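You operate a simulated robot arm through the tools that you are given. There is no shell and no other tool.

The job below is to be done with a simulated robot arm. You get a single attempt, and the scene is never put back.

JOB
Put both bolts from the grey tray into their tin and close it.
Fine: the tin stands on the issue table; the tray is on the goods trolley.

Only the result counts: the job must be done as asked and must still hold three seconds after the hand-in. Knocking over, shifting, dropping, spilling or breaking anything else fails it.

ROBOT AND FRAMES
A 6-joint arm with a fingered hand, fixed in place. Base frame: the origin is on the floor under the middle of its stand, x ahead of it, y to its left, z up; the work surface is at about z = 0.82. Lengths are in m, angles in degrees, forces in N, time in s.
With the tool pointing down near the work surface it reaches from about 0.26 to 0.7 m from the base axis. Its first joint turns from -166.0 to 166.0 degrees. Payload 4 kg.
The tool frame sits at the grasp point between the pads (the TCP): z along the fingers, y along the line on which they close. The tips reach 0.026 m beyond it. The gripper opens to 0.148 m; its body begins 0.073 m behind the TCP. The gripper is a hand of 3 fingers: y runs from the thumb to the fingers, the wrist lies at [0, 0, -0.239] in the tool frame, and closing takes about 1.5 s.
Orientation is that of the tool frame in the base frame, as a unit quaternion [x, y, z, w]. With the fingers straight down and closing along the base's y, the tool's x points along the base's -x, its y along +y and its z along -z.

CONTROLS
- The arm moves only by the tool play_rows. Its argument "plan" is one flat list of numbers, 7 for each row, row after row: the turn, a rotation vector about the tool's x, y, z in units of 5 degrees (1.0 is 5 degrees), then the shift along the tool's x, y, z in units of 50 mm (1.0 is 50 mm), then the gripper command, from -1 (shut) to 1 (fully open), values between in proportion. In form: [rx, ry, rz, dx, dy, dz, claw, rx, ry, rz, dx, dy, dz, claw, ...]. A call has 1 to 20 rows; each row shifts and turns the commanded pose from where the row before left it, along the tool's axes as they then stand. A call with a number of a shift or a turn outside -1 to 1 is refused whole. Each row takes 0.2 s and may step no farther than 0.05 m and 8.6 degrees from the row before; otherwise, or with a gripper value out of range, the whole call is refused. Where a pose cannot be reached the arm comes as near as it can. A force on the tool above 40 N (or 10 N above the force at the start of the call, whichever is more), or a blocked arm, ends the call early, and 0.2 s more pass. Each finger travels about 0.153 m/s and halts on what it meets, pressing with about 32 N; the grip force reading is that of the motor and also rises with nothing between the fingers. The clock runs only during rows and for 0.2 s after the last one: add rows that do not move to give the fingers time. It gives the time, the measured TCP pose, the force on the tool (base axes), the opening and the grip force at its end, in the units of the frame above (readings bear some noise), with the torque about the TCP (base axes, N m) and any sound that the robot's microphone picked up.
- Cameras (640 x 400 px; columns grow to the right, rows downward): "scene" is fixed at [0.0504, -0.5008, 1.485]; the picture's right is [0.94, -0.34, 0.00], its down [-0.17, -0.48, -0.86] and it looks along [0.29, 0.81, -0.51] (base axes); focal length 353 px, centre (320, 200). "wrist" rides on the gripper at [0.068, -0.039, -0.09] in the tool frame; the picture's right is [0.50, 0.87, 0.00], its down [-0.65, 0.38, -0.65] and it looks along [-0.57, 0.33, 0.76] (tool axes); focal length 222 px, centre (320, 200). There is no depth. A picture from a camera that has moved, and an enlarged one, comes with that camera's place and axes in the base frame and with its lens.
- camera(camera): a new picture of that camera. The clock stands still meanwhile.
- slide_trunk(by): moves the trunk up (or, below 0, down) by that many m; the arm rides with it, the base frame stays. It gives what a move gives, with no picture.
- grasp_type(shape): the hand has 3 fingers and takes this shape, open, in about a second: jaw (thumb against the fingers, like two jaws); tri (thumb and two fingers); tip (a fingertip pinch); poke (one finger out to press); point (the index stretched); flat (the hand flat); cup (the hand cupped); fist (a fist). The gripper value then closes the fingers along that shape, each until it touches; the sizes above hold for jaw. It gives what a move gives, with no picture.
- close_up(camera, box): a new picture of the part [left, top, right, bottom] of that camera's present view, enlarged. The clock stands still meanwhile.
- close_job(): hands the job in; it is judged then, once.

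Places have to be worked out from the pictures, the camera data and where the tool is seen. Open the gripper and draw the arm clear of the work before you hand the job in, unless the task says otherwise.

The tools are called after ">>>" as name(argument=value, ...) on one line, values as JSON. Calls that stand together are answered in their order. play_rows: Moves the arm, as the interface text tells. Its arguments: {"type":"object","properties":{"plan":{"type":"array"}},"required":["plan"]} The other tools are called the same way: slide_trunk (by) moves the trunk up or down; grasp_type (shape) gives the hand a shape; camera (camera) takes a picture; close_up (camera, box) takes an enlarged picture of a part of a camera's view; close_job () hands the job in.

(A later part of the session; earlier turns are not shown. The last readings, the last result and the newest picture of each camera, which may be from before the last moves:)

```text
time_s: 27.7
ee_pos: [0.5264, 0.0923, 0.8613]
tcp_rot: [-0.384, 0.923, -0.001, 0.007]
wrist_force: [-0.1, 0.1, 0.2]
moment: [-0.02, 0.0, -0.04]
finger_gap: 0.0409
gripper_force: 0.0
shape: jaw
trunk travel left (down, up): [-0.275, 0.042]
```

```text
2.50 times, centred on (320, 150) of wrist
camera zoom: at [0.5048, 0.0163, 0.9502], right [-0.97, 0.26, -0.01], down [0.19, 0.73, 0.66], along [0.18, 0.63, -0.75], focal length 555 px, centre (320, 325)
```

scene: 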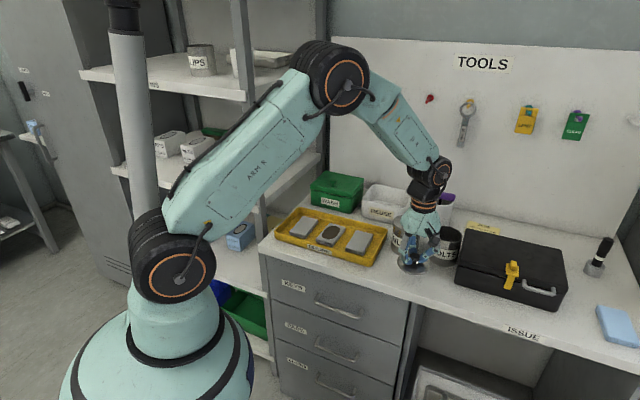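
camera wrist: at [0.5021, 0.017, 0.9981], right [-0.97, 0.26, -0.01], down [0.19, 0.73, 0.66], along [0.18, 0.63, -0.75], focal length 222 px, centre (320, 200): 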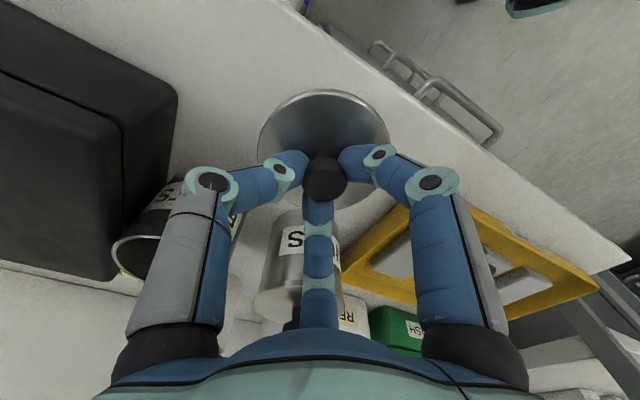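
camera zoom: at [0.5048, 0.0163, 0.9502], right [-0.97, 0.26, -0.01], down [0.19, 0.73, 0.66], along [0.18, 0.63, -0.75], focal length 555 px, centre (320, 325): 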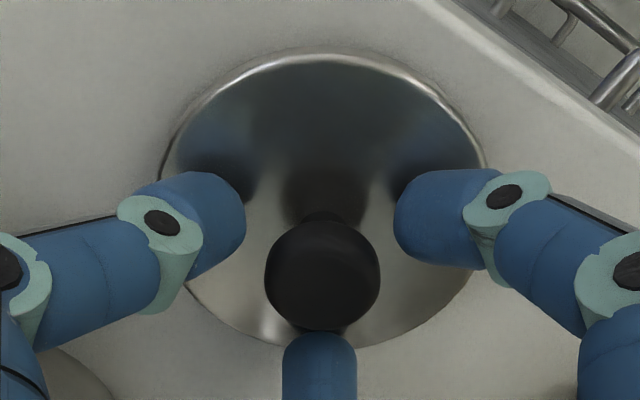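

The lid stands released on the table. I raise the hand straight up, slowly at first.

>>> play_rows(plan=[0, 0, 0, 0, 0, -0.2, -0.4, 0, 0, 0, 0, 0, -0.2, -0.4, 0, 0, 0, 0, 0, -0.4, -0.4, 0, 0, 0, 0, 0, -0.6, -0.4, 0, 0, 0, 0, 0, -0.9, -0.4, 0, 0, 0, 0, 0, -0.9, -0.4, 0, 0, 0, 0, 0, -0.9, -0.4, 0, 0, 0, 0, 0, 0, -0.4])

>>> camera(camera="scene")

>>> camera(camera="wrist")

```text
time_s: 29.5
ee_pos: [0.5213, 0.0917, 1.0693]
tcp_rot: [-0.383, 0.924, 0.0, 0.007]
wrist_force: [0.3, -0.4, 0.2]
moment: [0.0, 0.01, -0.01]
finger_gap: 0.0441
gripper_force: 0.1
shape: jaw
trunk travel left (down, up): [-0.275, 0.042]
```

```text
taken
```

scene: 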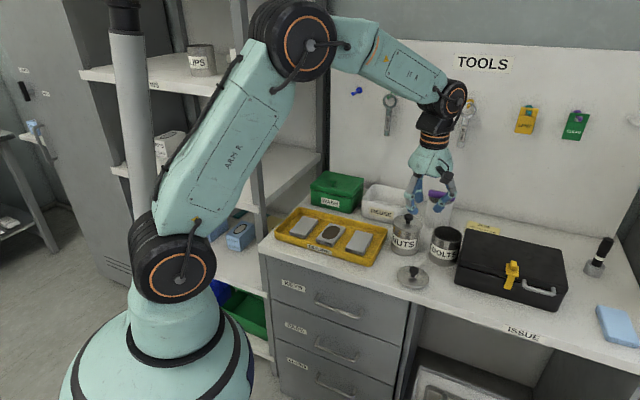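

```text
taken
camera wrist: at [0.4998, 0.0147, 1.1574], right [-0.97, 0.26, -0.01], down [0.19, 0.73, 0.66], along [0.18, 0.63, -0.75], focal length 222 px, centre (320, 200)
```

wrist: 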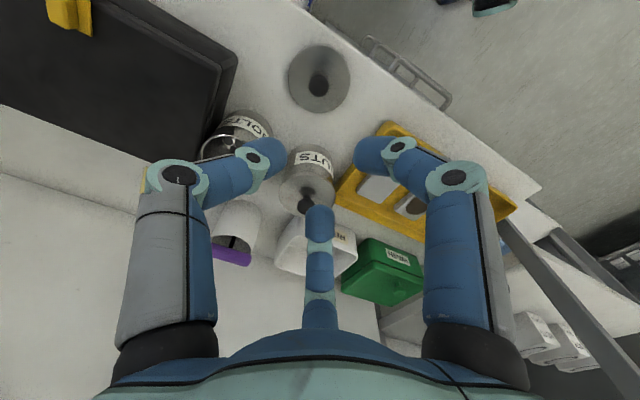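

The lid is safely parked and the tin is open. I straighten the small tilt and move off the table to about (0.45, -0.12, 1.07), then look down at the trolley.

>>> play_rows(plan=[-0.09, 0.16, 0, 0, 0, 0, -0.4, 0, 0, 0, 0.8, -0.4, 0, -0.4, 0, 0, 0, 0.8, -0.4, 0, -0.4, 0, 0, 0, 0.8, -0.4, 0, -0.4, 0, 0, 0, 0.8, -0.4, 0, -0.4, 0, 0, 0, 0.8, -0.4, 0, -0.4, 0, 0, 0, 0, 0, 0, -0.4])

>>> camera(camera="wrist")

>>> camera(camera="scene")

```text
time_s: 31.1
ee_pos: [0.4503, -0.1194, 1.0673]
tcp_rot: [-0.383, 0.924, 0.0, 0.0]
wrist_force: [0.0, 0.4, 0.1]
moment: [0.01, 0.0, 0.01]
finger_gap: 0.0443
gripper_force: 0.1
shape: jaw
trunk travel left (down, up): [-0.275, 0.042]
```

```text
taken
camera wrist: at [0.4303, -0.1949, 1.1567], right [-0.97, 0.26, 0.0], down [0.2, 0.73, 0.65], along [0.17, 0.63, -0.76], focal length 222 px, centre (320, 200)
```

wrist: 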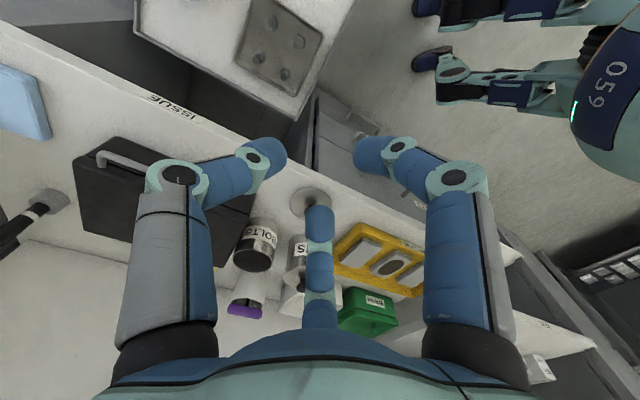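

```text
taken
```

scene: 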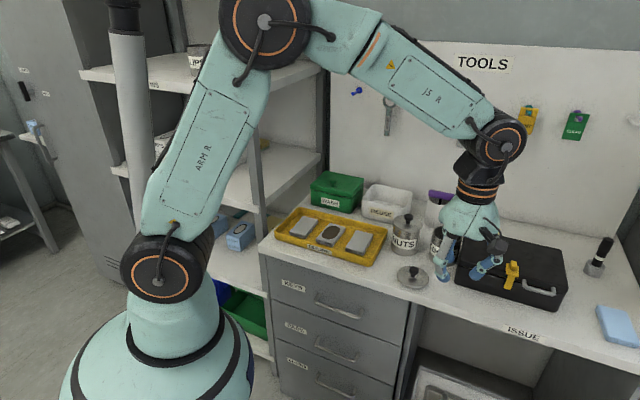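

The tray is at the top of the view. I enlarge it, and then look where the trolley sits under the table edge.

>>> close_up(camera="wrist", box=[120, 0, 360, 150])

>>> close_up(camera="scene", box=[400, 300, 560, 400])

```text
2.67 times, centred on (240, 75) of wrist
camera zoom: at [0.4303, -0.1949, 1.1567], right [-0.97, 0.26, 0.0], down [0.2, 0.73, 0.65], along [0.17, 0.63, -0.76], focal length 592 px, centre (533, 533)
```

zoom: 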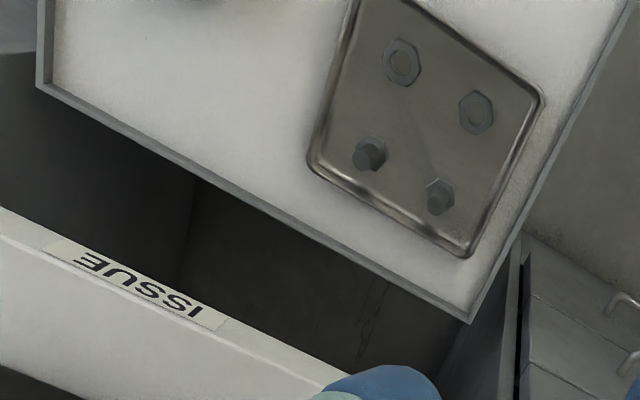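

```text
4.00 times, centred on (480, 350) of scene
camera zoom: at [0.0504, -0.5008, 1.485], right [0.94, -0.34, 0.0], down [-0.17, -0.48, -0.86], along [0.29, 0.81, -0.51], focal length 1413 px, centre (-320, -400)
```

zoom: 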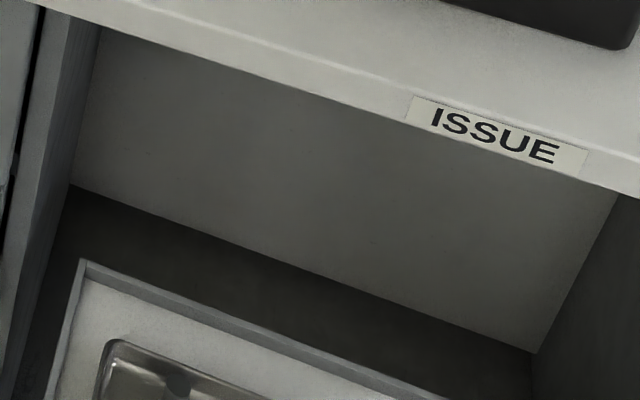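

The bolts refine to A (0.591, -0.147) and B (0.548, -0.097), about 6 cm in front of the table edge at n ≈ 0.40. The hand is well clear of the table here, so I lower the trunk fully.

>>> slide_trunk(by=-0.275)

>>> camera(camera="wrist")

>>> camera(camera="scene")

```text
time_s: 33.9
ee_pos: [0.4524, -0.1204, 0.7908]
tcp_rot: [-0.383, 0.924, 0.0, -0.001]
wrist_force: [0.2, -0.2, -0.2]
moment: [-0.02, -0.04, -0.01]
finger_gap: 0.0441
gripper_force: 0.0
shape: jaw
trunk travel left (down, up): [0.0, 0.317]
```

```text
taken
camera wrist: at [0.4326, -0.1961, 0.8811], right [-0.97, 0.26, 0.0], down [0.2, 0.73, 0.65], along [0.17, 0.63, -0.76], focal length 222 px, centre (320, 200)
```

wrist: 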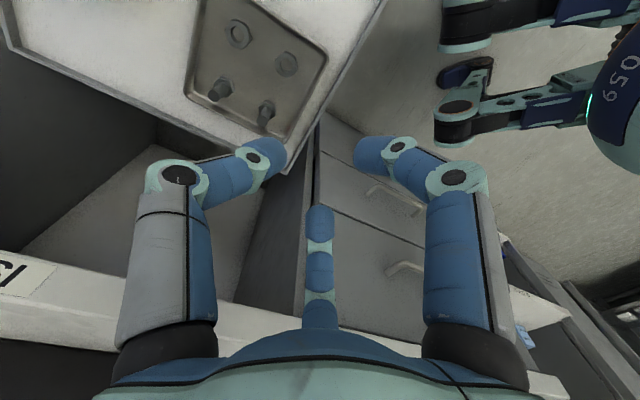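

```text
taken
```

scene: 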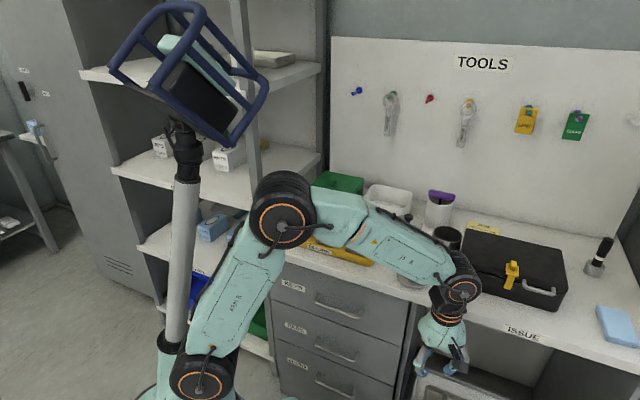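

>>> close_up(camera="wrist", box=[170, 0, 350, 150])

```text
2.67 times, centred on (260, 75) of wrist
camera zoom: at [0.4326, -0.1961, 0.8811], right [-0.97, 0.26, 0.0], down [0.2, 0.73, 0.65], along [0.17, 0.63, -0.76], focal length 592 px, centre (480, 533)
```

zoom: 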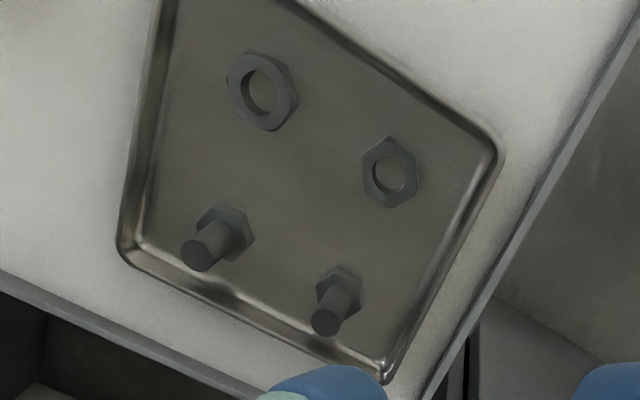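

Bolt A now measures (0.5925, -0.1456) and bolt B (0.545, -0.0985). They are about 6 cm tall with tips at z ≈ 0.567, and the shank is about 16 mm thick. I tilt the wrist 15° away from the table edge and come above bolt A at z ≈ 0.63.

>>> play_rows(plan=[0, -1, 0, 0, 0, 0, -0.32, 0, -1, 0, 0, 0, 0, -0.32, 0, -1, 0, 0, 0, 0, -0.32, 0, 0, 0, 0.19, 0, 0.708, -0.32, 0, 0, 0, 0.19, 0, 0.708, -0.32, 0, 0, 0, 0.19, 0, 0.708, -0.32, 0, 0, 0, -0.328, -0.584, 0.347, -0.32, 0, 0, 0, -0.328, -0.584, 0.347, -0.32, 0, 0, 0, -0.328, -0.584, 0.347, -0.32, 0, 0, 0, -0.328, -0.584, 0.347, -0.32, 0, 0, 0, 0, 0, 0, -0.32])

>>> camera(camera="wrist")

>>> camera(camera="scene")

```text
time_s: 36.2
ee_pos: [0.6183, -0.1148, 0.6491]
tcp_rot: [-0.38, 0.916, 0.05, 0.12]
wrist_force: [-0.7, 0.7, -0.1]
moment: [-0.01, -0.01, 0.01]
finger_gap: 0.0499
gripper_force: 0.1
shape: jaw
out of reach, approached as far as the arm can: row 4, 5, 6
trunk travel left (down, up): [0.0, 0.317]
```

```text
taken
camera wrist: at [0.5836, -0.2066, 0.7183], right [-0.95, 0.27, -0.13], down [0.06, 0.6, 0.8], along [0.29, 0.76, -0.59], focal length 222 px, centre (320, 200)
```

wrist: 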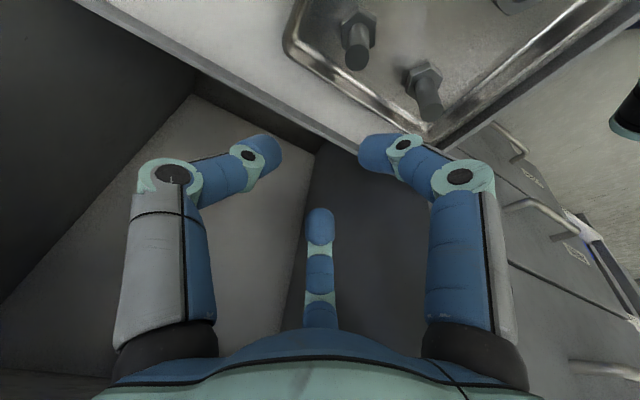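

```text
taken
```

scene: 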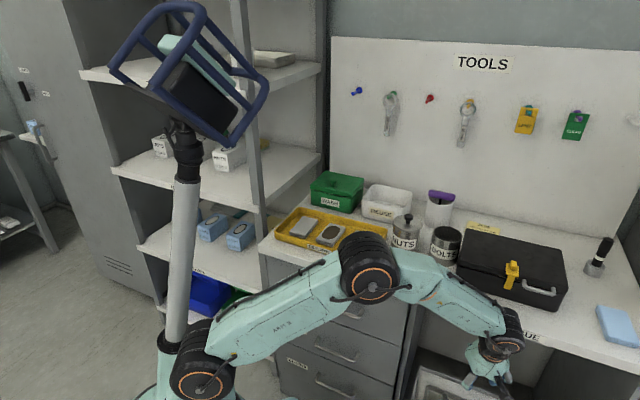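

The arm stopped short on three rows and ended at (0.618, -0.115, 0.649), a little close to the table edge but free of contact. I enlarge the view to re-measure the bolts before backing away.

>>> close_up(camera="wrist", box=[280, 0, 480, 140])

>>> close_up(camera="scene", box=[400, 270, 580, 400])

```text
2.86 times, centred on (380, 70) of wrist
camera zoom: at [0.5836, -0.2066, 0.7183], right [-0.95, 0.27, -0.13], down [0.06, 0.6, 0.8], along [0.29, 0.76, -0.59], focal length 635 px, centre (149, 571)
```

zoom: 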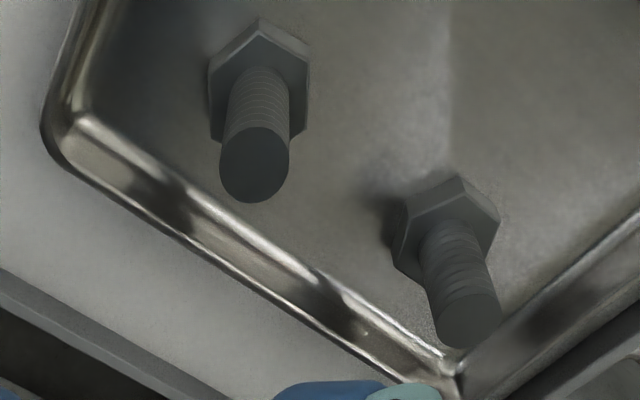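

```text
3.08 times, centred on (490, 335) of scene
camera zoom: at [0.0504, -0.5008, 1.485], right [0.94, -0.34, 0.0], down [-0.17, -0.48, -0.86], along [0.29, 0.81, -0.51], focal length 1087 px, centre (-203, -215)
```

zoom: 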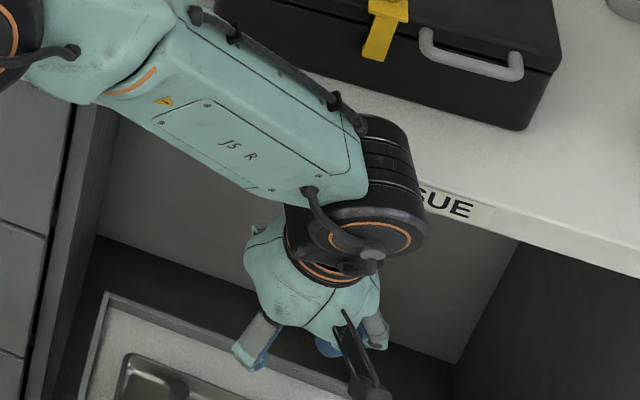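

Triangulating the last two views gives bolt A at (0.598, -0.144) and B at (0.548, -0.096), with tips at z ≈ 0.555 and the tray floor at ≈ 0.495. I back away from the edge to stand right above bolt A at z = 0.63.

>>> play_rows(plan=[0, 0, 0, 0.385, -0.061, 0.0935, -0.32, 0, 0, 0, 0.385, -0.061, 0.0935, -0.32, 0, 0, 0, 0, 0, 0, -0.32])

>>> camera(camera="wrist")

>>> close_up(camera="scene", box=[400, 270, 580, 400])

```text
time_s: 37.0
ee_pos: [0.5971, -0.1454, 0.6298]
tcp_rot: [-0.381, 0.916, 0.05, 0.119]
wrist_force: [-0.1, 0.0, 0.1]
moment: [-0.01, 0.02, -0.01]
finger_gap: 0.0503
gripper_force: 0.1
shape: jaw
trunk travel left (down, up): [0.0, 0.317]
```

```text
taken
camera wrist: at [0.5614, -0.2361, 0.6993], right [-0.95, 0.27, -0.13], down [0.06, 0.6, 0.8], along [0.29, 0.76, -0.59], focal length 222 px, centre (320, 200)
```

wrist: 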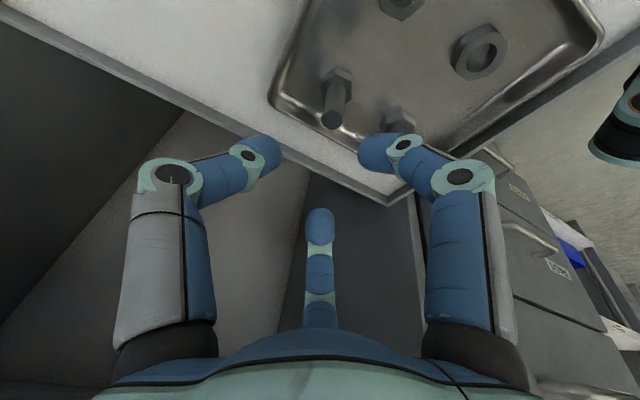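

```text
3.08 times, centred on (490, 335) of scene
camera zoom: at [0.0504, -0.5008, 1.485], right [0.94, -0.34, 0.0], down [-0.17, -0.48, -0.86], along [0.29, 0.81, -0.51], focal length 1087 px, centre (-203, -215)
```

zoom: 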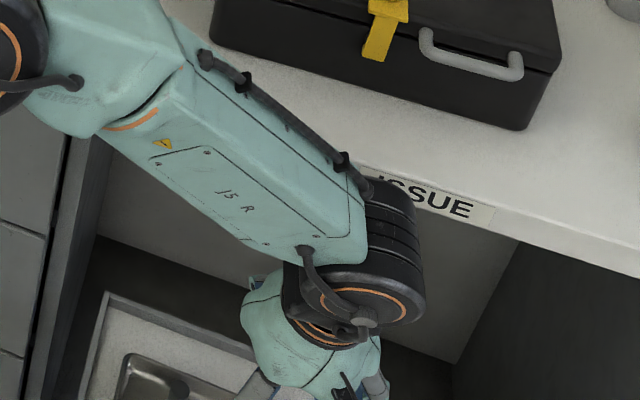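

Bolt A lines up with the hand's axis to within 2 mm. I go straight down 5.5 cm and check that the fingers straddle the shank.

>>> play_rows(plan=[0, 0, 0, 0.08, 0, 0.36, -0.32, 0, 0, 0, 0.08, 0, 0.36, -0.32, 0, 0, 0, 0.1, 0, 0.36, -0.32, 0, 0, 0, 0, 0, 0, -0.32])

>>> close_up(camera="wrist", box=[200, 50, 460, 260])

>>> close_up(camera="scene", box=[400, 270, 580, 400])

```text
time_s: 38.0
ee_pos: [0.5979, -0.1426, 0.5757]
tcp_rot: [-0.378, 0.917, 0.049, 0.116]
wrist_force: [-0.1, 0.7, -0.4]
moment: [0.01, -0.03, -0.02]
finger_gap: 0.05
gripper_force: 0.1
shape: jaw
trunk travel left (down, up): [0.0, 0.317]
```

```text
1.90 times, centred on (330, 155) of wrist
camera zoom: at [0.5629, -0.2328, 0.6455], right [-0.95, 0.27, -0.12], down [0.07, 0.6, 0.8], along [0.29, 0.75, -0.59], focal length 423 px, centre (301, 286)
```

zoom: 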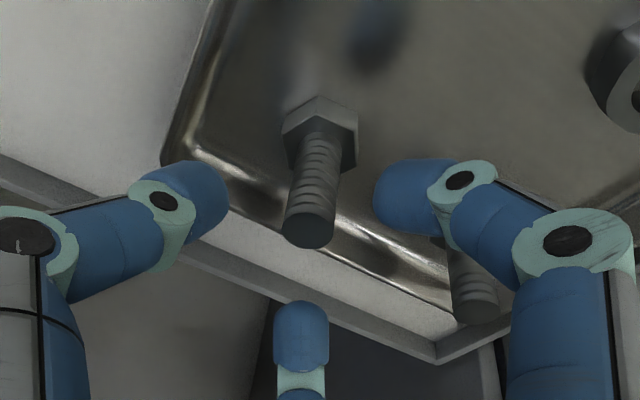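

```text
3.08 times, centred on (490, 335) of scene
camera zoom: at [0.0504, -0.5008, 1.485], right [0.94, -0.34, 0.0], down [-0.17, -0.48, -0.86], along [0.29, 0.81, -0.51], focal length 1087 px, centre (-203, -215)
```

zoom: 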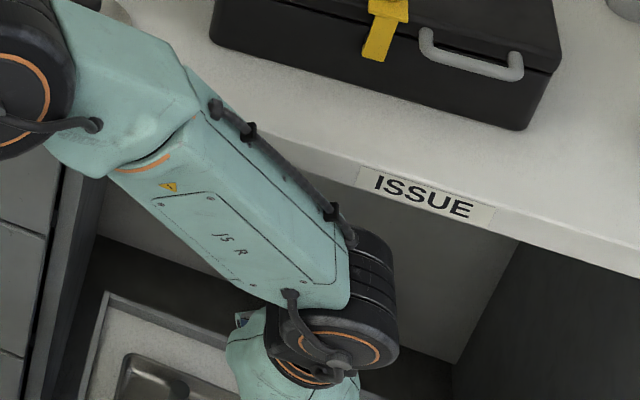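

The fingers straddle the shank with good clearance. I go down the last 24 mm and close slowly.

>>> play_rows(plan=[0, 0, 0, 0.062, -0.01, 0.232, -0.32, 0, 0, 0, 0.062, -0.01, 0.232, -0.32, 0, 0, 0, 0, 0, 0, -0.32])

>>> close_up(camera="wrist", box=[200, 50, 460, 260])

```text
time_s: 38.9
ee_pos: [0.6032, -0.1397, 0.5538]
tcp_rot: [-0.378, 0.917, 0.049, 0.115]
wrist_force: [0.1, -0.6, -0.6]
moment: [0.01, -0.03, 0.04]
finger_gap: 0.0497
gripper_force: 0.1
shape: jaw
out of reach, approached as far as the arm can: row 1, 2
trunk travel left (down, up): [0.0, 0.317]
```

```text
1.90 times, centred on (330, 155) of wrist
camera zoom: at [0.5685, -0.2303, 0.6234], right [-0.95, 0.27, -0.12], down [0.07, 0.6, 0.8], along [0.29, 0.75, -0.59], focal length 423 px, centre (301, 286)
```

zoom: 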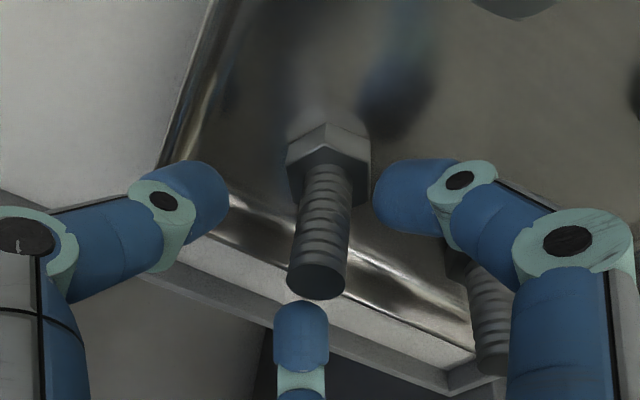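

The arm is at a joint limit here, probably hand roll. It stopped 7 mm off the bolt axis, so I won't close. I lift back up clear of the bolt and turn the hand 60° back about its axis, which also suits taking bolt B first.

>>> play_rows(plan=[0, 0, 0, -0.13, 0, -0.483, -0.32, 0, 0, 0, -0.13, 0, -0.483, -0.32, 0, 0, 0, 0.014, 0, -0.521, -0.32, 0, 0, 0, 0.014, 0, -0.521, -0.32, 0, 0, 1, 0, 0, 0, -0.32, 0, 0, 1, 0, 0, 0, -0.32, 0, 0, 1, 0, 0, 0, -0.32, 0, 0, 1, 0, 0, 0, -0.32, 0, 0, 1, 0, 0, 0, -0.32, 0, 0, 1, 0, 0, 0, -0.32, 0, 0, 1, 0, 0, 0, -0.32, 0, 0, 1, 0, 0, 0, -0.32, 0, 0, 1, 0, 0, 0, -0.32, 0, 0, 1, 0, 0, 0, -0.32, 0, 0, 1, 0, 0, 0, -0.32, 0, 0, 1, 0, 0, 0, -0.32, 0, 0, 0, 0, 0, 0, -0.32])

>>> camera(camera="wrist")

>>> camera(camera="scene")

```text
time_s: 42.5
ee_pos: [0.5957, -0.1505, 0.6541]
tcp_rot: [0.13, 0.983, 0.103, 0.08]
wrist_force: [-0.8, 0.2, -0.1]
moment: [0.0, 0.04, 0.03]
finger_gap: 0.0502
gripper_force: 0.1
shape: jaw
trunk travel left (down, up): [0.0, 0.317]
```

```text
taken
camera wrist: at [0.5044, -0.1864, 0.723], right [-0.27, 0.95, 0.13], down [0.6, 0.06, 0.8], along [0.76, 0.29, -0.59], focal length 222 px, centre (320, 200)
```

wrist: 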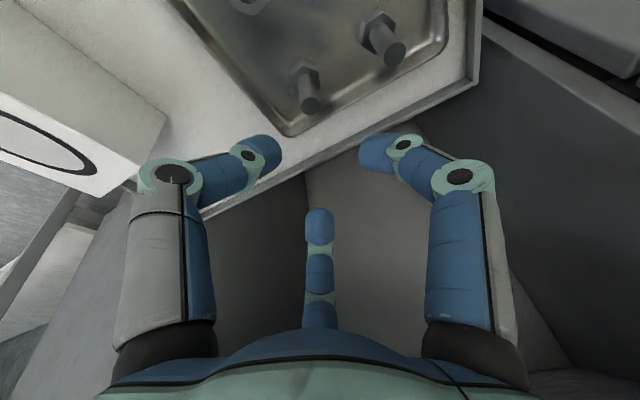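

```text
taken
```

scene: 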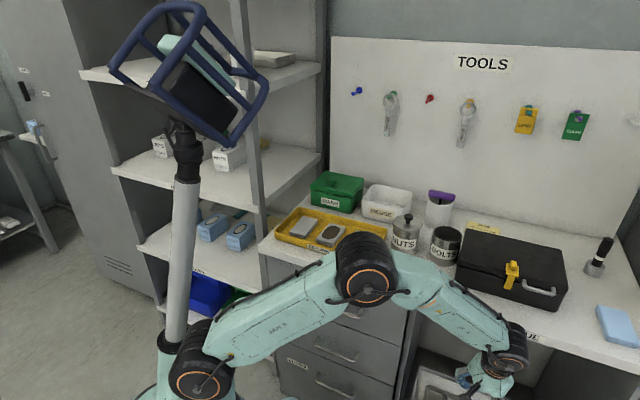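

Both bolts still stand, and this orientation is reachable. This view gives A (0.598, -0.146) and B (0.548, -0.095). I turn the 15° tilt into the arm's radial direction and go above bolt B.

>>> play_rows(plan=[0.763, -0.501, 0, 0, 0, 0, -0.32, 0.763, -0.501, 0, 0, 0, 0, -0.32, 0.763, -0.501, 0, 0, 0, 0, -0.32, 0, 0, 0, 0.437, 0.254, 0.057, -0.32, 0, 0, 0, 0.437, 0.254, 0.057, -0.32, 0, 0, 0, 0.437, 0.254, 0.057, -0.32, 0, 0, 0, 0, 0, 0, -0.32])

>>> camera(camera="wrist")

>>> close_up(camera="scene", box=[380, 270, 560, 400])

```text
time_s: 44.0
ee_pos: [0.546, -0.0954, 0.6309]
tcp_rot: [0.143, 0.981, -0.005, 0.13]
wrist_force: [0.1, -0.5, -0.3]
moment: [0.03, 0.0, 0.0]
finger_gap: 0.0498
gripper_force: 0.0
shape: jaw
trunk travel left (down, up): [0.0, 0.317]
```

```text
taken
camera wrist: at [0.4489, -0.1105, 0.6994], right [-0.22, 0.97, -0.1], down [0.55, 0.21, 0.81], along [0.81, 0.12, -0.58], focal length 222 px, centre (320, 200)
```

wrist: 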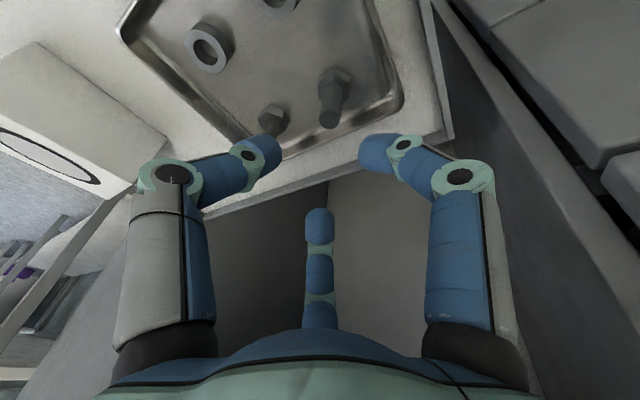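

```text
3.08 times, centred on (470, 335) of scene
camera zoom: at [0.0504, -0.5008, 1.485], right [0.94, -0.34, 0.0], down [-0.17, -0.48, -0.86], along [0.29, 0.81, -0.51], focal length 1087 px, centre (-142, -215)
```

zoom: 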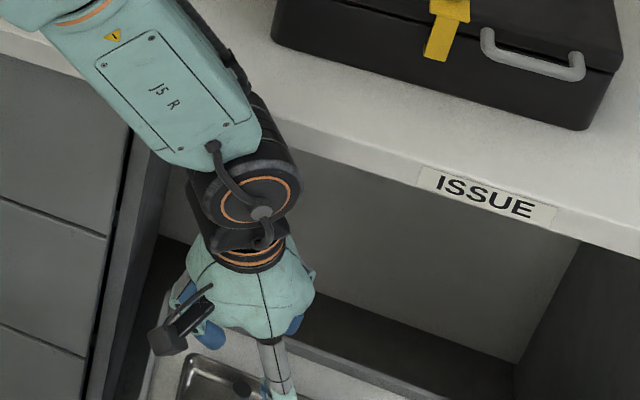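

The hand is well aligned over bolt B, measured at (0.549, -0.096). I go down 5.5 cm first and look.

>>> play_rows(plan=[0, 0, 0, 0.118, -0.015, 0.546, -0.32, 0, 0, 0, 0.118, -0.015, 0.546, -0.32, 0, 0, 0, 0, 0, 0, -0.32])

>>> close_up(camera="wrist", box=[200, 50, 460, 260])

>>> close_up(camera="scene", box=[380, 270, 560, 400])

```text
time_s: 44.9
ee_pos: [0.5481, -0.0976, 0.5719]
tcp_rot: [0.143, 0.981, -0.004, 0.13]
wrist_force: [0.2, -0.4, 0.2]
moment: [0.01, 0.02, -0.01]
finger_gap: 0.0498
gripper_force: 0.1
shape: jaw
trunk travel left (down, up): [0.0, 0.317]
```

```text
1.90 times, centred on (330, 155) of wrist
camera zoom: at [0.4516, -0.1125, 0.6387], right [-0.22, 0.97, -0.1], down [0.55, 0.21, 0.81], along [0.81, 0.12, -0.58], focal length 423 px, centre (301, 286)
```

zoom: 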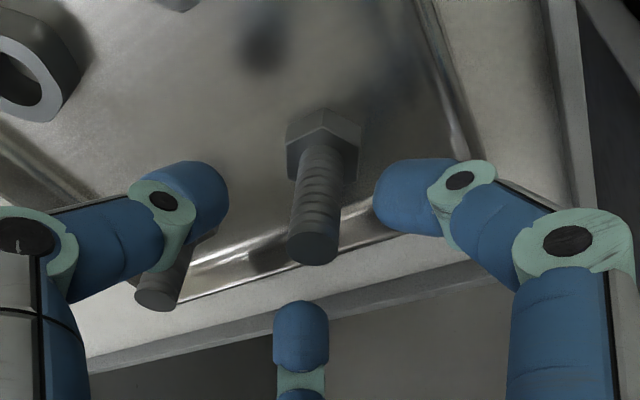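

```text
3.08 times, centred on (470, 335) of scene
camera zoom: at [0.0504, -0.5008, 1.485], right [0.94, -0.34, 0.0], down [-0.17, -0.48, -0.86], along [0.29, 0.81, -0.51], focal length 1087 px, centre (-142, -215)
```

zoom: 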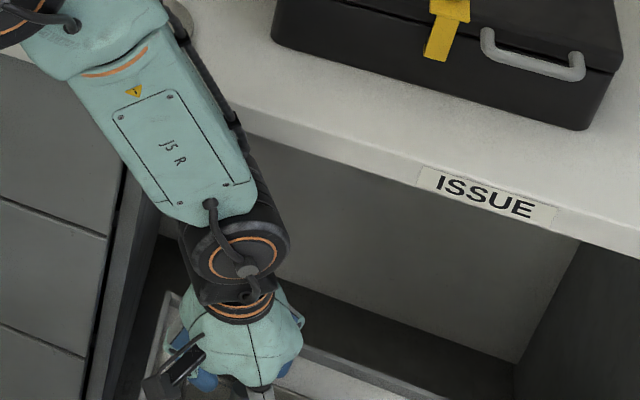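

Bolt B is centred between the fingers. I go down the last 21 mm and check for reach before closing.

>>> play_rows(plan=[0, 0, 0, 0.054, 0.016, 0.203, -0.32, 0, 0, 0, 0.054, 0.016, 0.203, -0.32, 0, 0, 0, 0, 0, 0, -0.32])

>>> close_up(camera="wrist", box=[200, 50, 460, 260])

```text
time_s: 45.6
ee_pos: [0.5479, -0.096, 0.5505]
tcp_rot: [0.143, 0.981, -0.004, 0.129]
wrist_force: [-0.2, 0.5, -0.5]
moment: [0.03, -0.01, -0.04]
finger_gap: 0.05
gripper_force: 0.0
shape: jaw
trunk travel left (down, up): [0.0, 0.317]
```

```text
1.90 times, centred on (330, 155) of wrist
camera zoom: at [0.4519, -0.1117, 0.6198], right [-0.22, 0.97, -0.1], down [0.55, 0.21, 0.81], along [0.81, 0.12, -0.58], focal length 423 px, centre (301, 286)
```

zoom: 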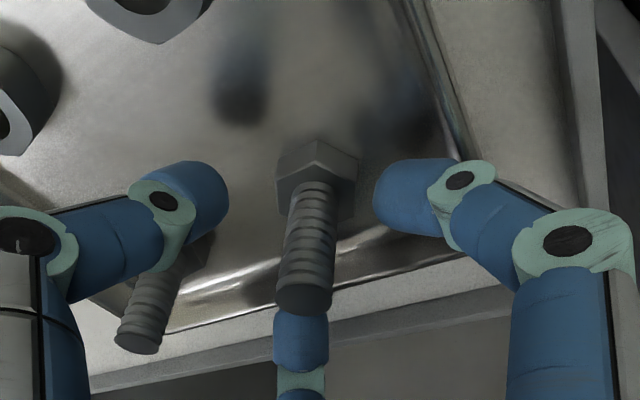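

The arm reached the grasp pose exactly, with the shank between the fingers. I close slowly.

>>> play_rows(plan=[0, 0, 0, 0, 0, 0, -0.5, 0, 0, 0, 0, 0, 0, -0.6, 0, 0, 0, 0, 0, 0, -0.7, 0, 0, 0, 0, 0, 0, -0.8, 0, 0, 0, 0, 0, 0, -0.9, 0, 0, 0, 0, 0, 0, -1, 0, 0, 0, 0, 0, 0, -1, 0, 0, 0, 0, 0, 0, -1])

>>> close_up(camera="wrist", box=[200, 50, 460, 260])

```text
time_s: 47.5
ee_pos: [0.5482, -0.0956, 0.5514]
tcp_rot: [0.143, 0.981, -0.004, 0.129]
wrist_force: [0.0, 0.1, 0.1]
moment: [-0.03, 0.08, 0.02]
finger_gap: 0.0109
gripper_force: 32.0
shape: jaw
trunk travel left (down, up): [0.0, 0.317]
```

```text
1.90 times, centred on (330, 155) of wrist
camera zoom: at [0.4518, -0.1117, 0.6199], right [-0.22, 0.97, -0.1], down [0.55, 0.21, 0.81], along [0.81, 0.12, -0.58], focal length 423 px, centre (301, 286)
```

zoom: 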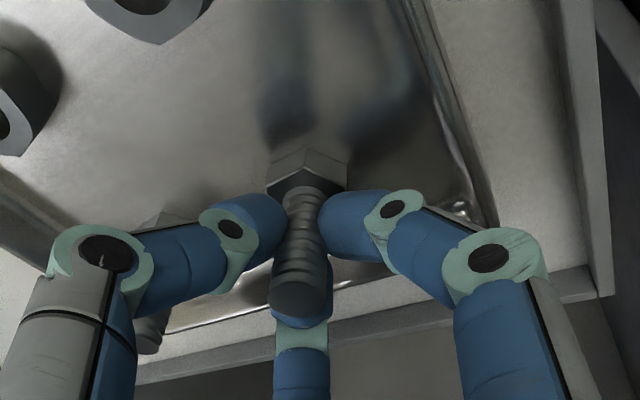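

The bolt is gripped (gap 11 mm, 32 N). I lift 3 cm straight up and check that it comes along.

>>> play_rows(plan=[0, 0, 0, -0.052, 0, -0.193, -1, 0, 0, 0, -0.052, 0, -0.193, -1, 0, 0, 0, -0.052, 0, -0.193, -1, 0, 0, 0, 0, 0, 0, -1])

>>> camera(camera="wrist")

```text
time_s: 48.5
ee_pos: [0.5487, -0.096, 0.5824]
tcp_rot: [0.143, 0.981, -0.005, 0.129]
wrist_force: [-0.2, -0.2, -1.4]
moment: [0.02, 0.02, -0.01]
finger_gap: 0.0106
gripper_force: 31.9
shape: jaw
trunk travel left (down, up): [0.0, 0.317]
```

```text
taken
camera wrist: at [0.4524, -0.111, 0.6505], right [-0.22, 0.97, -0.1], down [0.55, 0.21, 0.81], along [0.81, 0.12, -0.58], focal length 222 px, centre (320, 200)
```

wrist: 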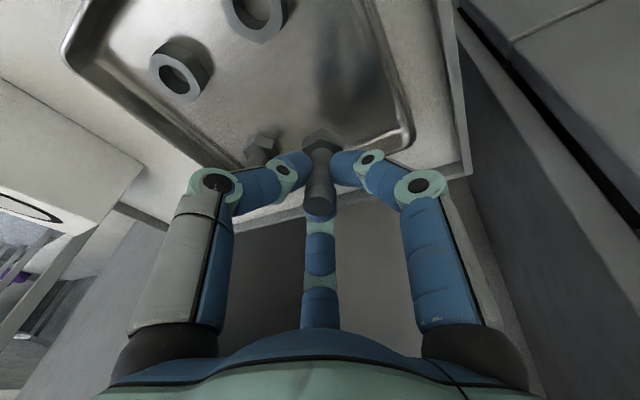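

The bolt hangs securely. I move up and back from the table edge, then raise the trunk to the old height.

>>> play_rows(plan=[0, 0, 0, 0, -0.211, -0.719, -1, 0, 0, 0, 0, -0.211, -0.719, -1, 0, 0, 0, 0, -0.211, -0.719, -1, 0, 0, 0, 0, -0.211, -0.719, -1, 0, 0, 0, 0, 0, 0, -1])

>>> slide_trunk(by=0.275)

>>> camera(camera="wrist")

>>> camera(camera="scene")

```text
time_s: 49.6
ee_pos: [0.4986, -0.1288, 0.7237]
tcp_rot: [0.143, 0.981, -0.004, 0.129]
wrist_force: [-0.6, -1.2, -1.1]
moment: [0.01, 0.0, -0.01]
finger_gap: 0.0109
gripper_force: 31.7
shape: jaw
trunk travel left (down, up): [0.0, 0.317]
```

```text
time_s: 52.4
ee_pos: [0.5009, -0.1294, 0.9946]
tcp_rot: [0.143, 0.981, -0.004, 0.129]
wrist_force: [-0.2, 0.3, -1.5]
moment: [0.03, -0.03, -0.01]
finger_gap: 0.0106
gripper_force: 31.8
shape: jaw
trunk travel left (down, up): [-0.275, 0.042]
```

```text
taken
camera wrist: at [0.4042, -0.1445, 1.0633], right [-0.22, 0.97, -0.1], down [0.55, 0.21, 0.81], along [0.81, 0.12, -0.58], focal length 222 px, centre (320, 200)
```

wrist: 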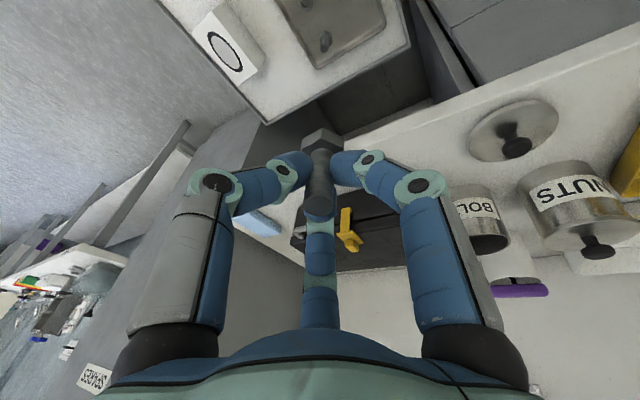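

```text
taken
```

scene: 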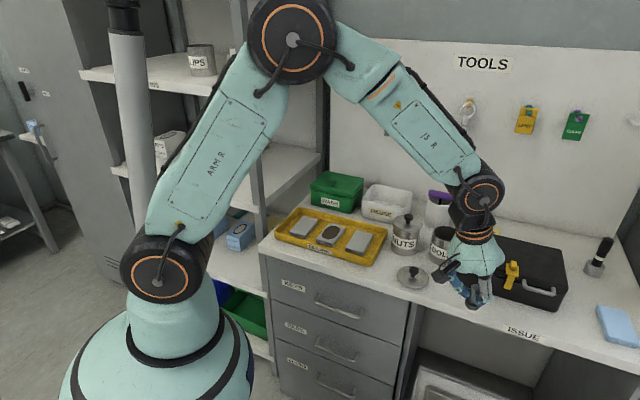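

The bolt is held firmly with the trunk back up. I raise a bit more and carry the bolt over to the open BOLTS tin.

>>> play_rows(plan=[0, 0, 0, -0.168, 0.02, -0.632, -1, 0, 0, 0, -0.168, 0.02, -0.632, -1, 0, 0, 0, -0.202, 0.8626, 0.0803, -1, 0, 0, 0, -0.202, 0.8626, 0.0803, -1, 0, 0, 0, -0.202, 0.8626, 0.0803, -1, 0, 0, 0, -0.202, 0.8626, 0.0803, -1, 0, 0, 0, -0.202, 0.8626, 0.0803, -1, 0, 0, 0, -0.202, 0.8626, 0.0803, -1, 0, 0, 0, -0.202, 0.8626, 0.0803, -1, 0, 0, 0, 0, 0, 0, -1])

>>> camera(camera="wrist")

>>> close_up(camera="scene", box=[360, 130, 540, 290])

```text
time_s: 54.6
ee_pos: [0.6613, 0.1412, 1.0602]
tcp_rot: [0.142, 0.981, -0.004, 0.13]
wrist_force: [-0.4, -0.3, -1.2]
moment: [0.03, -0.01, -0.01]
finger_gap: 0.0107
gripper_force: 31.7
shape: jaw
trunk travel left (down, up): [-0.275, 0.042]
```

```text
taken
camera wrist: at [0.5638, 0.1263, 1.129], right [-0.22, 0.97, -0.1], down [0.55, 0.21, 0.81], along [0.81, 0.12, -0.58], focal length 222 px, centre (320, 200)
```

wrist: 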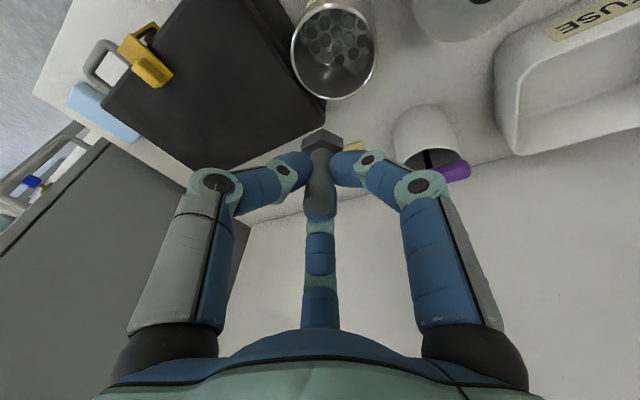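

```text
2.50 times, centred on (450, 210) of scene
camera zoom: at [0.0504, -0.5008, 1.485], right [0.94, -0.34, 0.0], down [-0.17, -0.48, -0.86], along [0.29, 0.81, -0.51], focal length 883 px, centre (-5, 175)
```

zoom: 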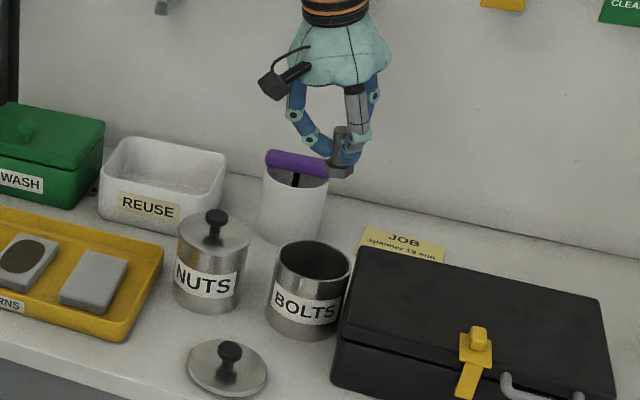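

The tin already holds some bolts. I enlarge the view to judge the fill level and refine the tin's position.

>>> close_up(camera="wrist", box=[260, 0, 420, 120])

>>> close_up(camera="scene", box=[420, 210, 480, 270])

```text
3.33 times, centred on (340, 60) of wrist
camera zoom: at [0.5638, 0.1263, 1.129], right [-0.22, 0.97, -0.1], down [0.55, 0.21, 0.81], along [0.81, 0.12, -0.58], focal length 740 px, centre (253, 667)
```

zoom: 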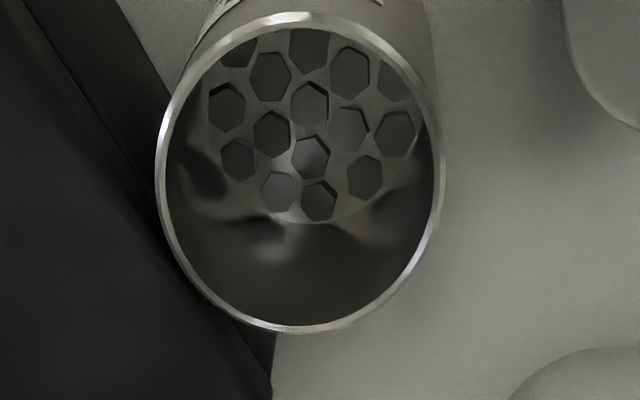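

```text
6.67 times, centred on (450, 240) of scene
camera zoom: at [0.0504, -0.5008, 1.485], right [0.94, -0.34, 0.0], down [-0.17, -0.48, -0.86], along [0.29, 0.81, -0.51], focal length 2356 px, centre (-547, -67)
```

zoom: 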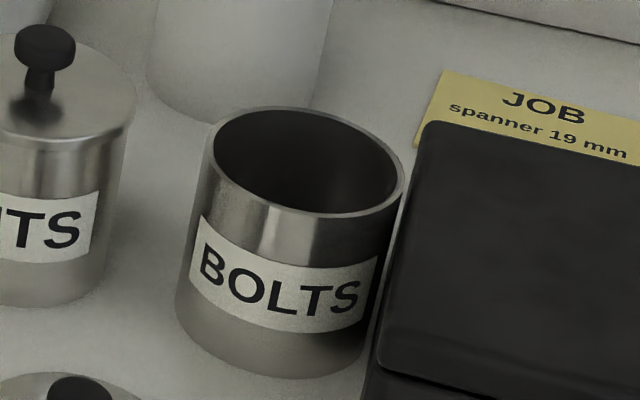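

The tin's floor of bolts lies at about z = 0.83 and its rim at about 0.897. The centre is near (0.658, 0.138), with an inner diameter of about 74 mm. I lower the bolt to just above the opening and check the alignment.

>>> play_rows(plan=[0, 0, 0, 0.203, -0.049, 0.704, -1, 0, 0, 0, 0.203, -0.049, 0.704, -1, 0, 0, 0, 0.203, -0.049, 0.704, -1, 0, 0, 0, 0, 0, 0, -1])

>>> camera(camera="wrist")

>>> close_up(camera="scene", box=[390, 170, 510, 280])

```text
time_s: 55.6
ee_pos: [0.6546, 0.1394, 0.9523]
tcp_rot: [0.143, 0.981, -0.004, 0.13]
wrist_force: [-0.4, 0.5, -0.9]
moment: [0.0, -0.02, -0.03]
finger_gap: 0.0105
gripper_force: 32.0
shape: jaw
trunk travel left (down, up): [-0.275, 0.042]
```

```text
taken
camera wrist: at [0.5584, 0.1241, 1.0209], right [-0.22, 0.97, -0.1], down [0.55, 0.21, 0.81], along [0.81, 0.12, -0.58], focal length 222 px, centre (320, 200)
```

wrist: 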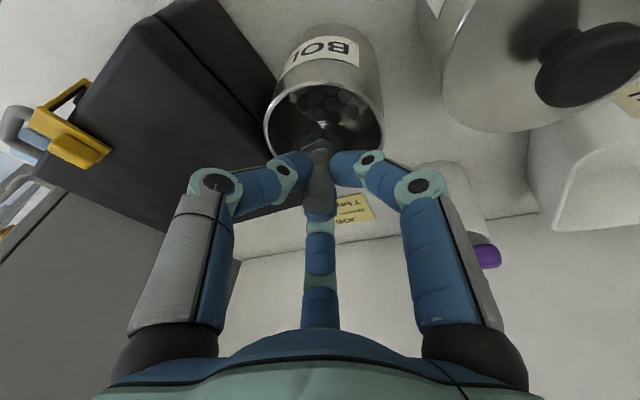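

```text
3.64 times, centred on (450, 225) of scene
camera zoom: at [0.0504, -0.5008, 1.485], right [0.94, -0.34, 0.0], down [-0.17, -0.48, -0.86], along [0.29, 0.81, -0.51], focal length 1285 px, centre (-153, 109)
```

zoom: 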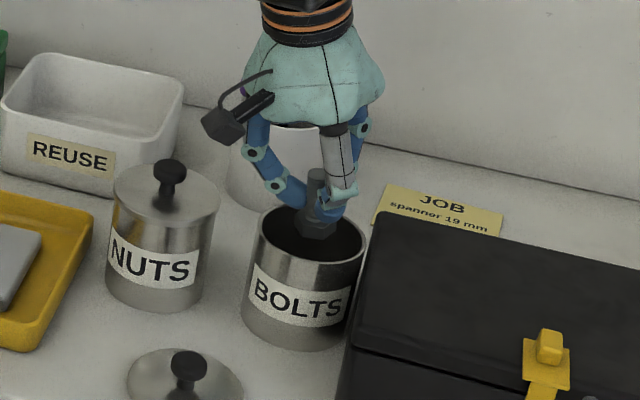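

The bolt's head is at about rim level. I enlarge the view to compare the bolt with the opening.

>>> close_up(camera="wrist", box=[240, 60, 410, 190])

>>> close_up(camera="scene", box=[420, 190, 490, 260])

```text
3.08 times, centred on (325, 125) of wrist
camera zoom: at [0.5584, 0.1241, 1.0209], right [-0.22, 0.97, -0.1], down [0.55, 0.21, 0.81], along [0.81, 0.12, -0.58], focal length 684 px, centre (305, 431)
```

zoom: 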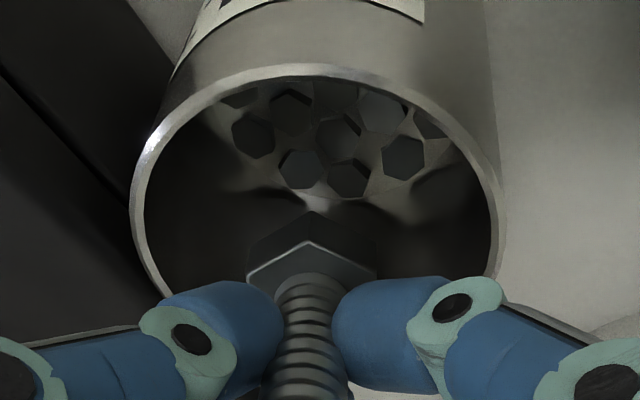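

```text
5.71 times, centred on (455, 225) of scene
camera zoom: at [0.0504, -0.5008, 1.485], right [0.94, -0.34, 0.0], down [-0.17, -0.48, -0.86], along [0.29, 0.81, -0.51], focal length 2019 px, centre (-451, 57)
```

zoom: 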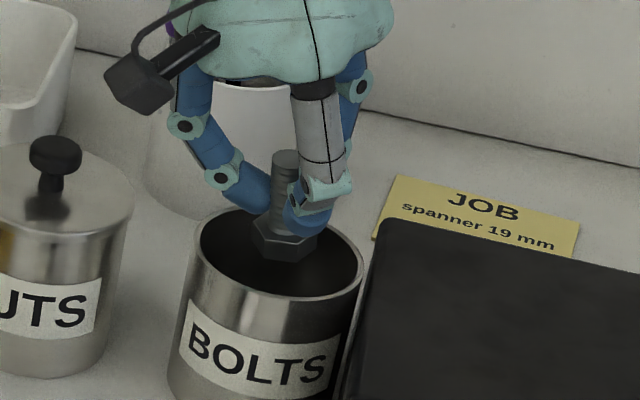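

The bolt head at about (0.661, 0.136) lies well inside the opening, whose centre is near (0.658, 0.138). I lower a further 35 mm into the tin.

>>> play_rows(plan=[0, 0, 0, 0.06, -0.007, 0.225, -1, 0, 0, 0, 0.06, -0.007, 0.225, -1, 0, 0, 0, 0.06, -0.007, 0.225, -1, 0, 0, 0, 0, 0, 0, -1])

>>> close_up(camera="wrist", box=[200, 60, 440, 220])

>>> close_up(camera="scene", box=[420, 190, 490, 260])

```text
time_s: 56.6
ee_pos: [0.6555, 0.1366, 0.9185]
tcp_rot: [0.142, 0.981, -0.004, 0.13]
wrist_force: [1.2, -2.3, 1.3]
moment: [0.03, 0.06, 0.05]
finger_gap: 0.0108
gripper_force: 31.7
shape: jaw
trunk travel left (down, up): [-0.275, 0.042]
```

```text
2.50 times, centred on (320, 140) of wrist
camera zoom: at [0.5582, 0.1215, 0.9863], right [-0.22, 0.97, -0.1], down [0.55, 0.21, 0.81], along [0.81, 0.12, -0.58], focal length 555 px, centre (320, 350)
```

zoom: 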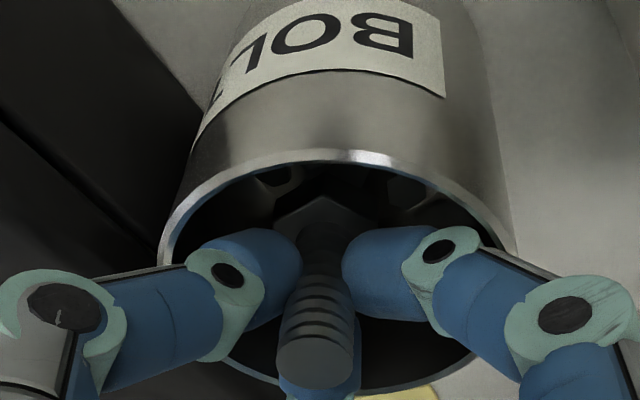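

```text
5.71 times, centred on (455, 225) of scene
camera zoom: at [0.0504, -0.5008, 1.485], right [0.94, -0.34, 0.0], down [-0.17, -0.48, -0.86], along [0.29, 0.81, -0.51], focal length 2019 px, centre (-451, 57)
```

zoom: 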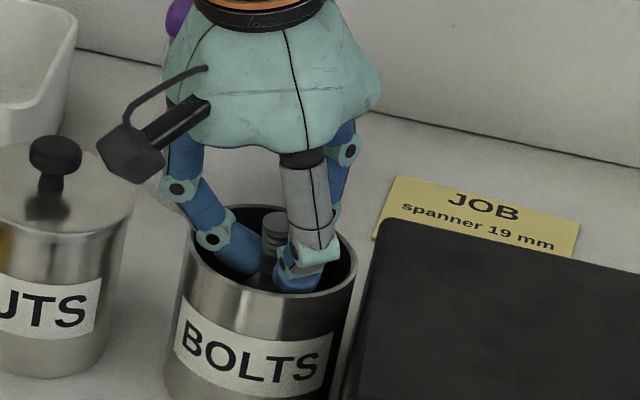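

There is a light side contact of about 3 N between one finger and the rim, and the tin has shifted by about 3 mm. I raise 9 mm with a small sideways correction to free it before releasing the bolt.

>>> play_rows(plan=[0, 0, 0, -0.046, 0, -0.174, -1, 0, 0, 0, -0.026, -0.015, 0, -1, 0, 0, 0, 0, 0, 0, -1])

>>> close_up(camera="wrist", box=[200, 60, 440, 220])

>>> close_up(camera="scene", box=[420, 190, 490, 260])

```text
time_s: 57.4
ee_pos: [0.6551, 0.1345, 0.925]
tcp_rot: [0.143, 0.981, -0.005, 0.13]
wrist_force: [0.3, 0.0, -0.9]
moment: [0.02, -0.03, -0.01]
finger_gap: 0.0107
gripper_force: 31.9
shape: jaw
trunk travel left (down, up): [-0.275, 0.042]
```

```text
2.50 times, centred on (320, 140) of wrist
camera zoom: at [0.5588, 0.1196, 0.9939], right [-0.22, 0.97, -0.1], down [0.55, 0.21, 0.81], along [0.81, 0.12, -0.58], focal length 555 px, centre (320, 350)
```

zoom: 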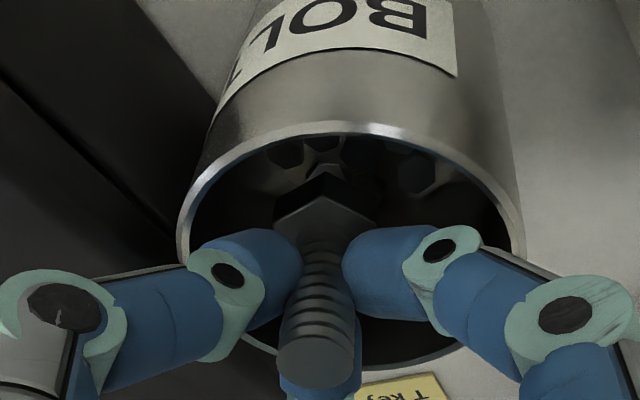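

```text
5.71 times, centred on (455, 225) of scene
camera zoom: at [0.0504, -0.5008, 1.485], right [0.94, -0.34, 0.0], down [-0.17, -0.48, -0.86], along [0.29, 0.81, -0.51], focal length 2019 px, centre (-451, 57)
```

zoom: 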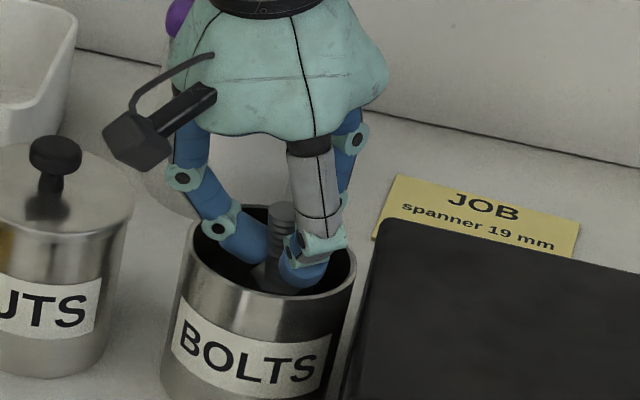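

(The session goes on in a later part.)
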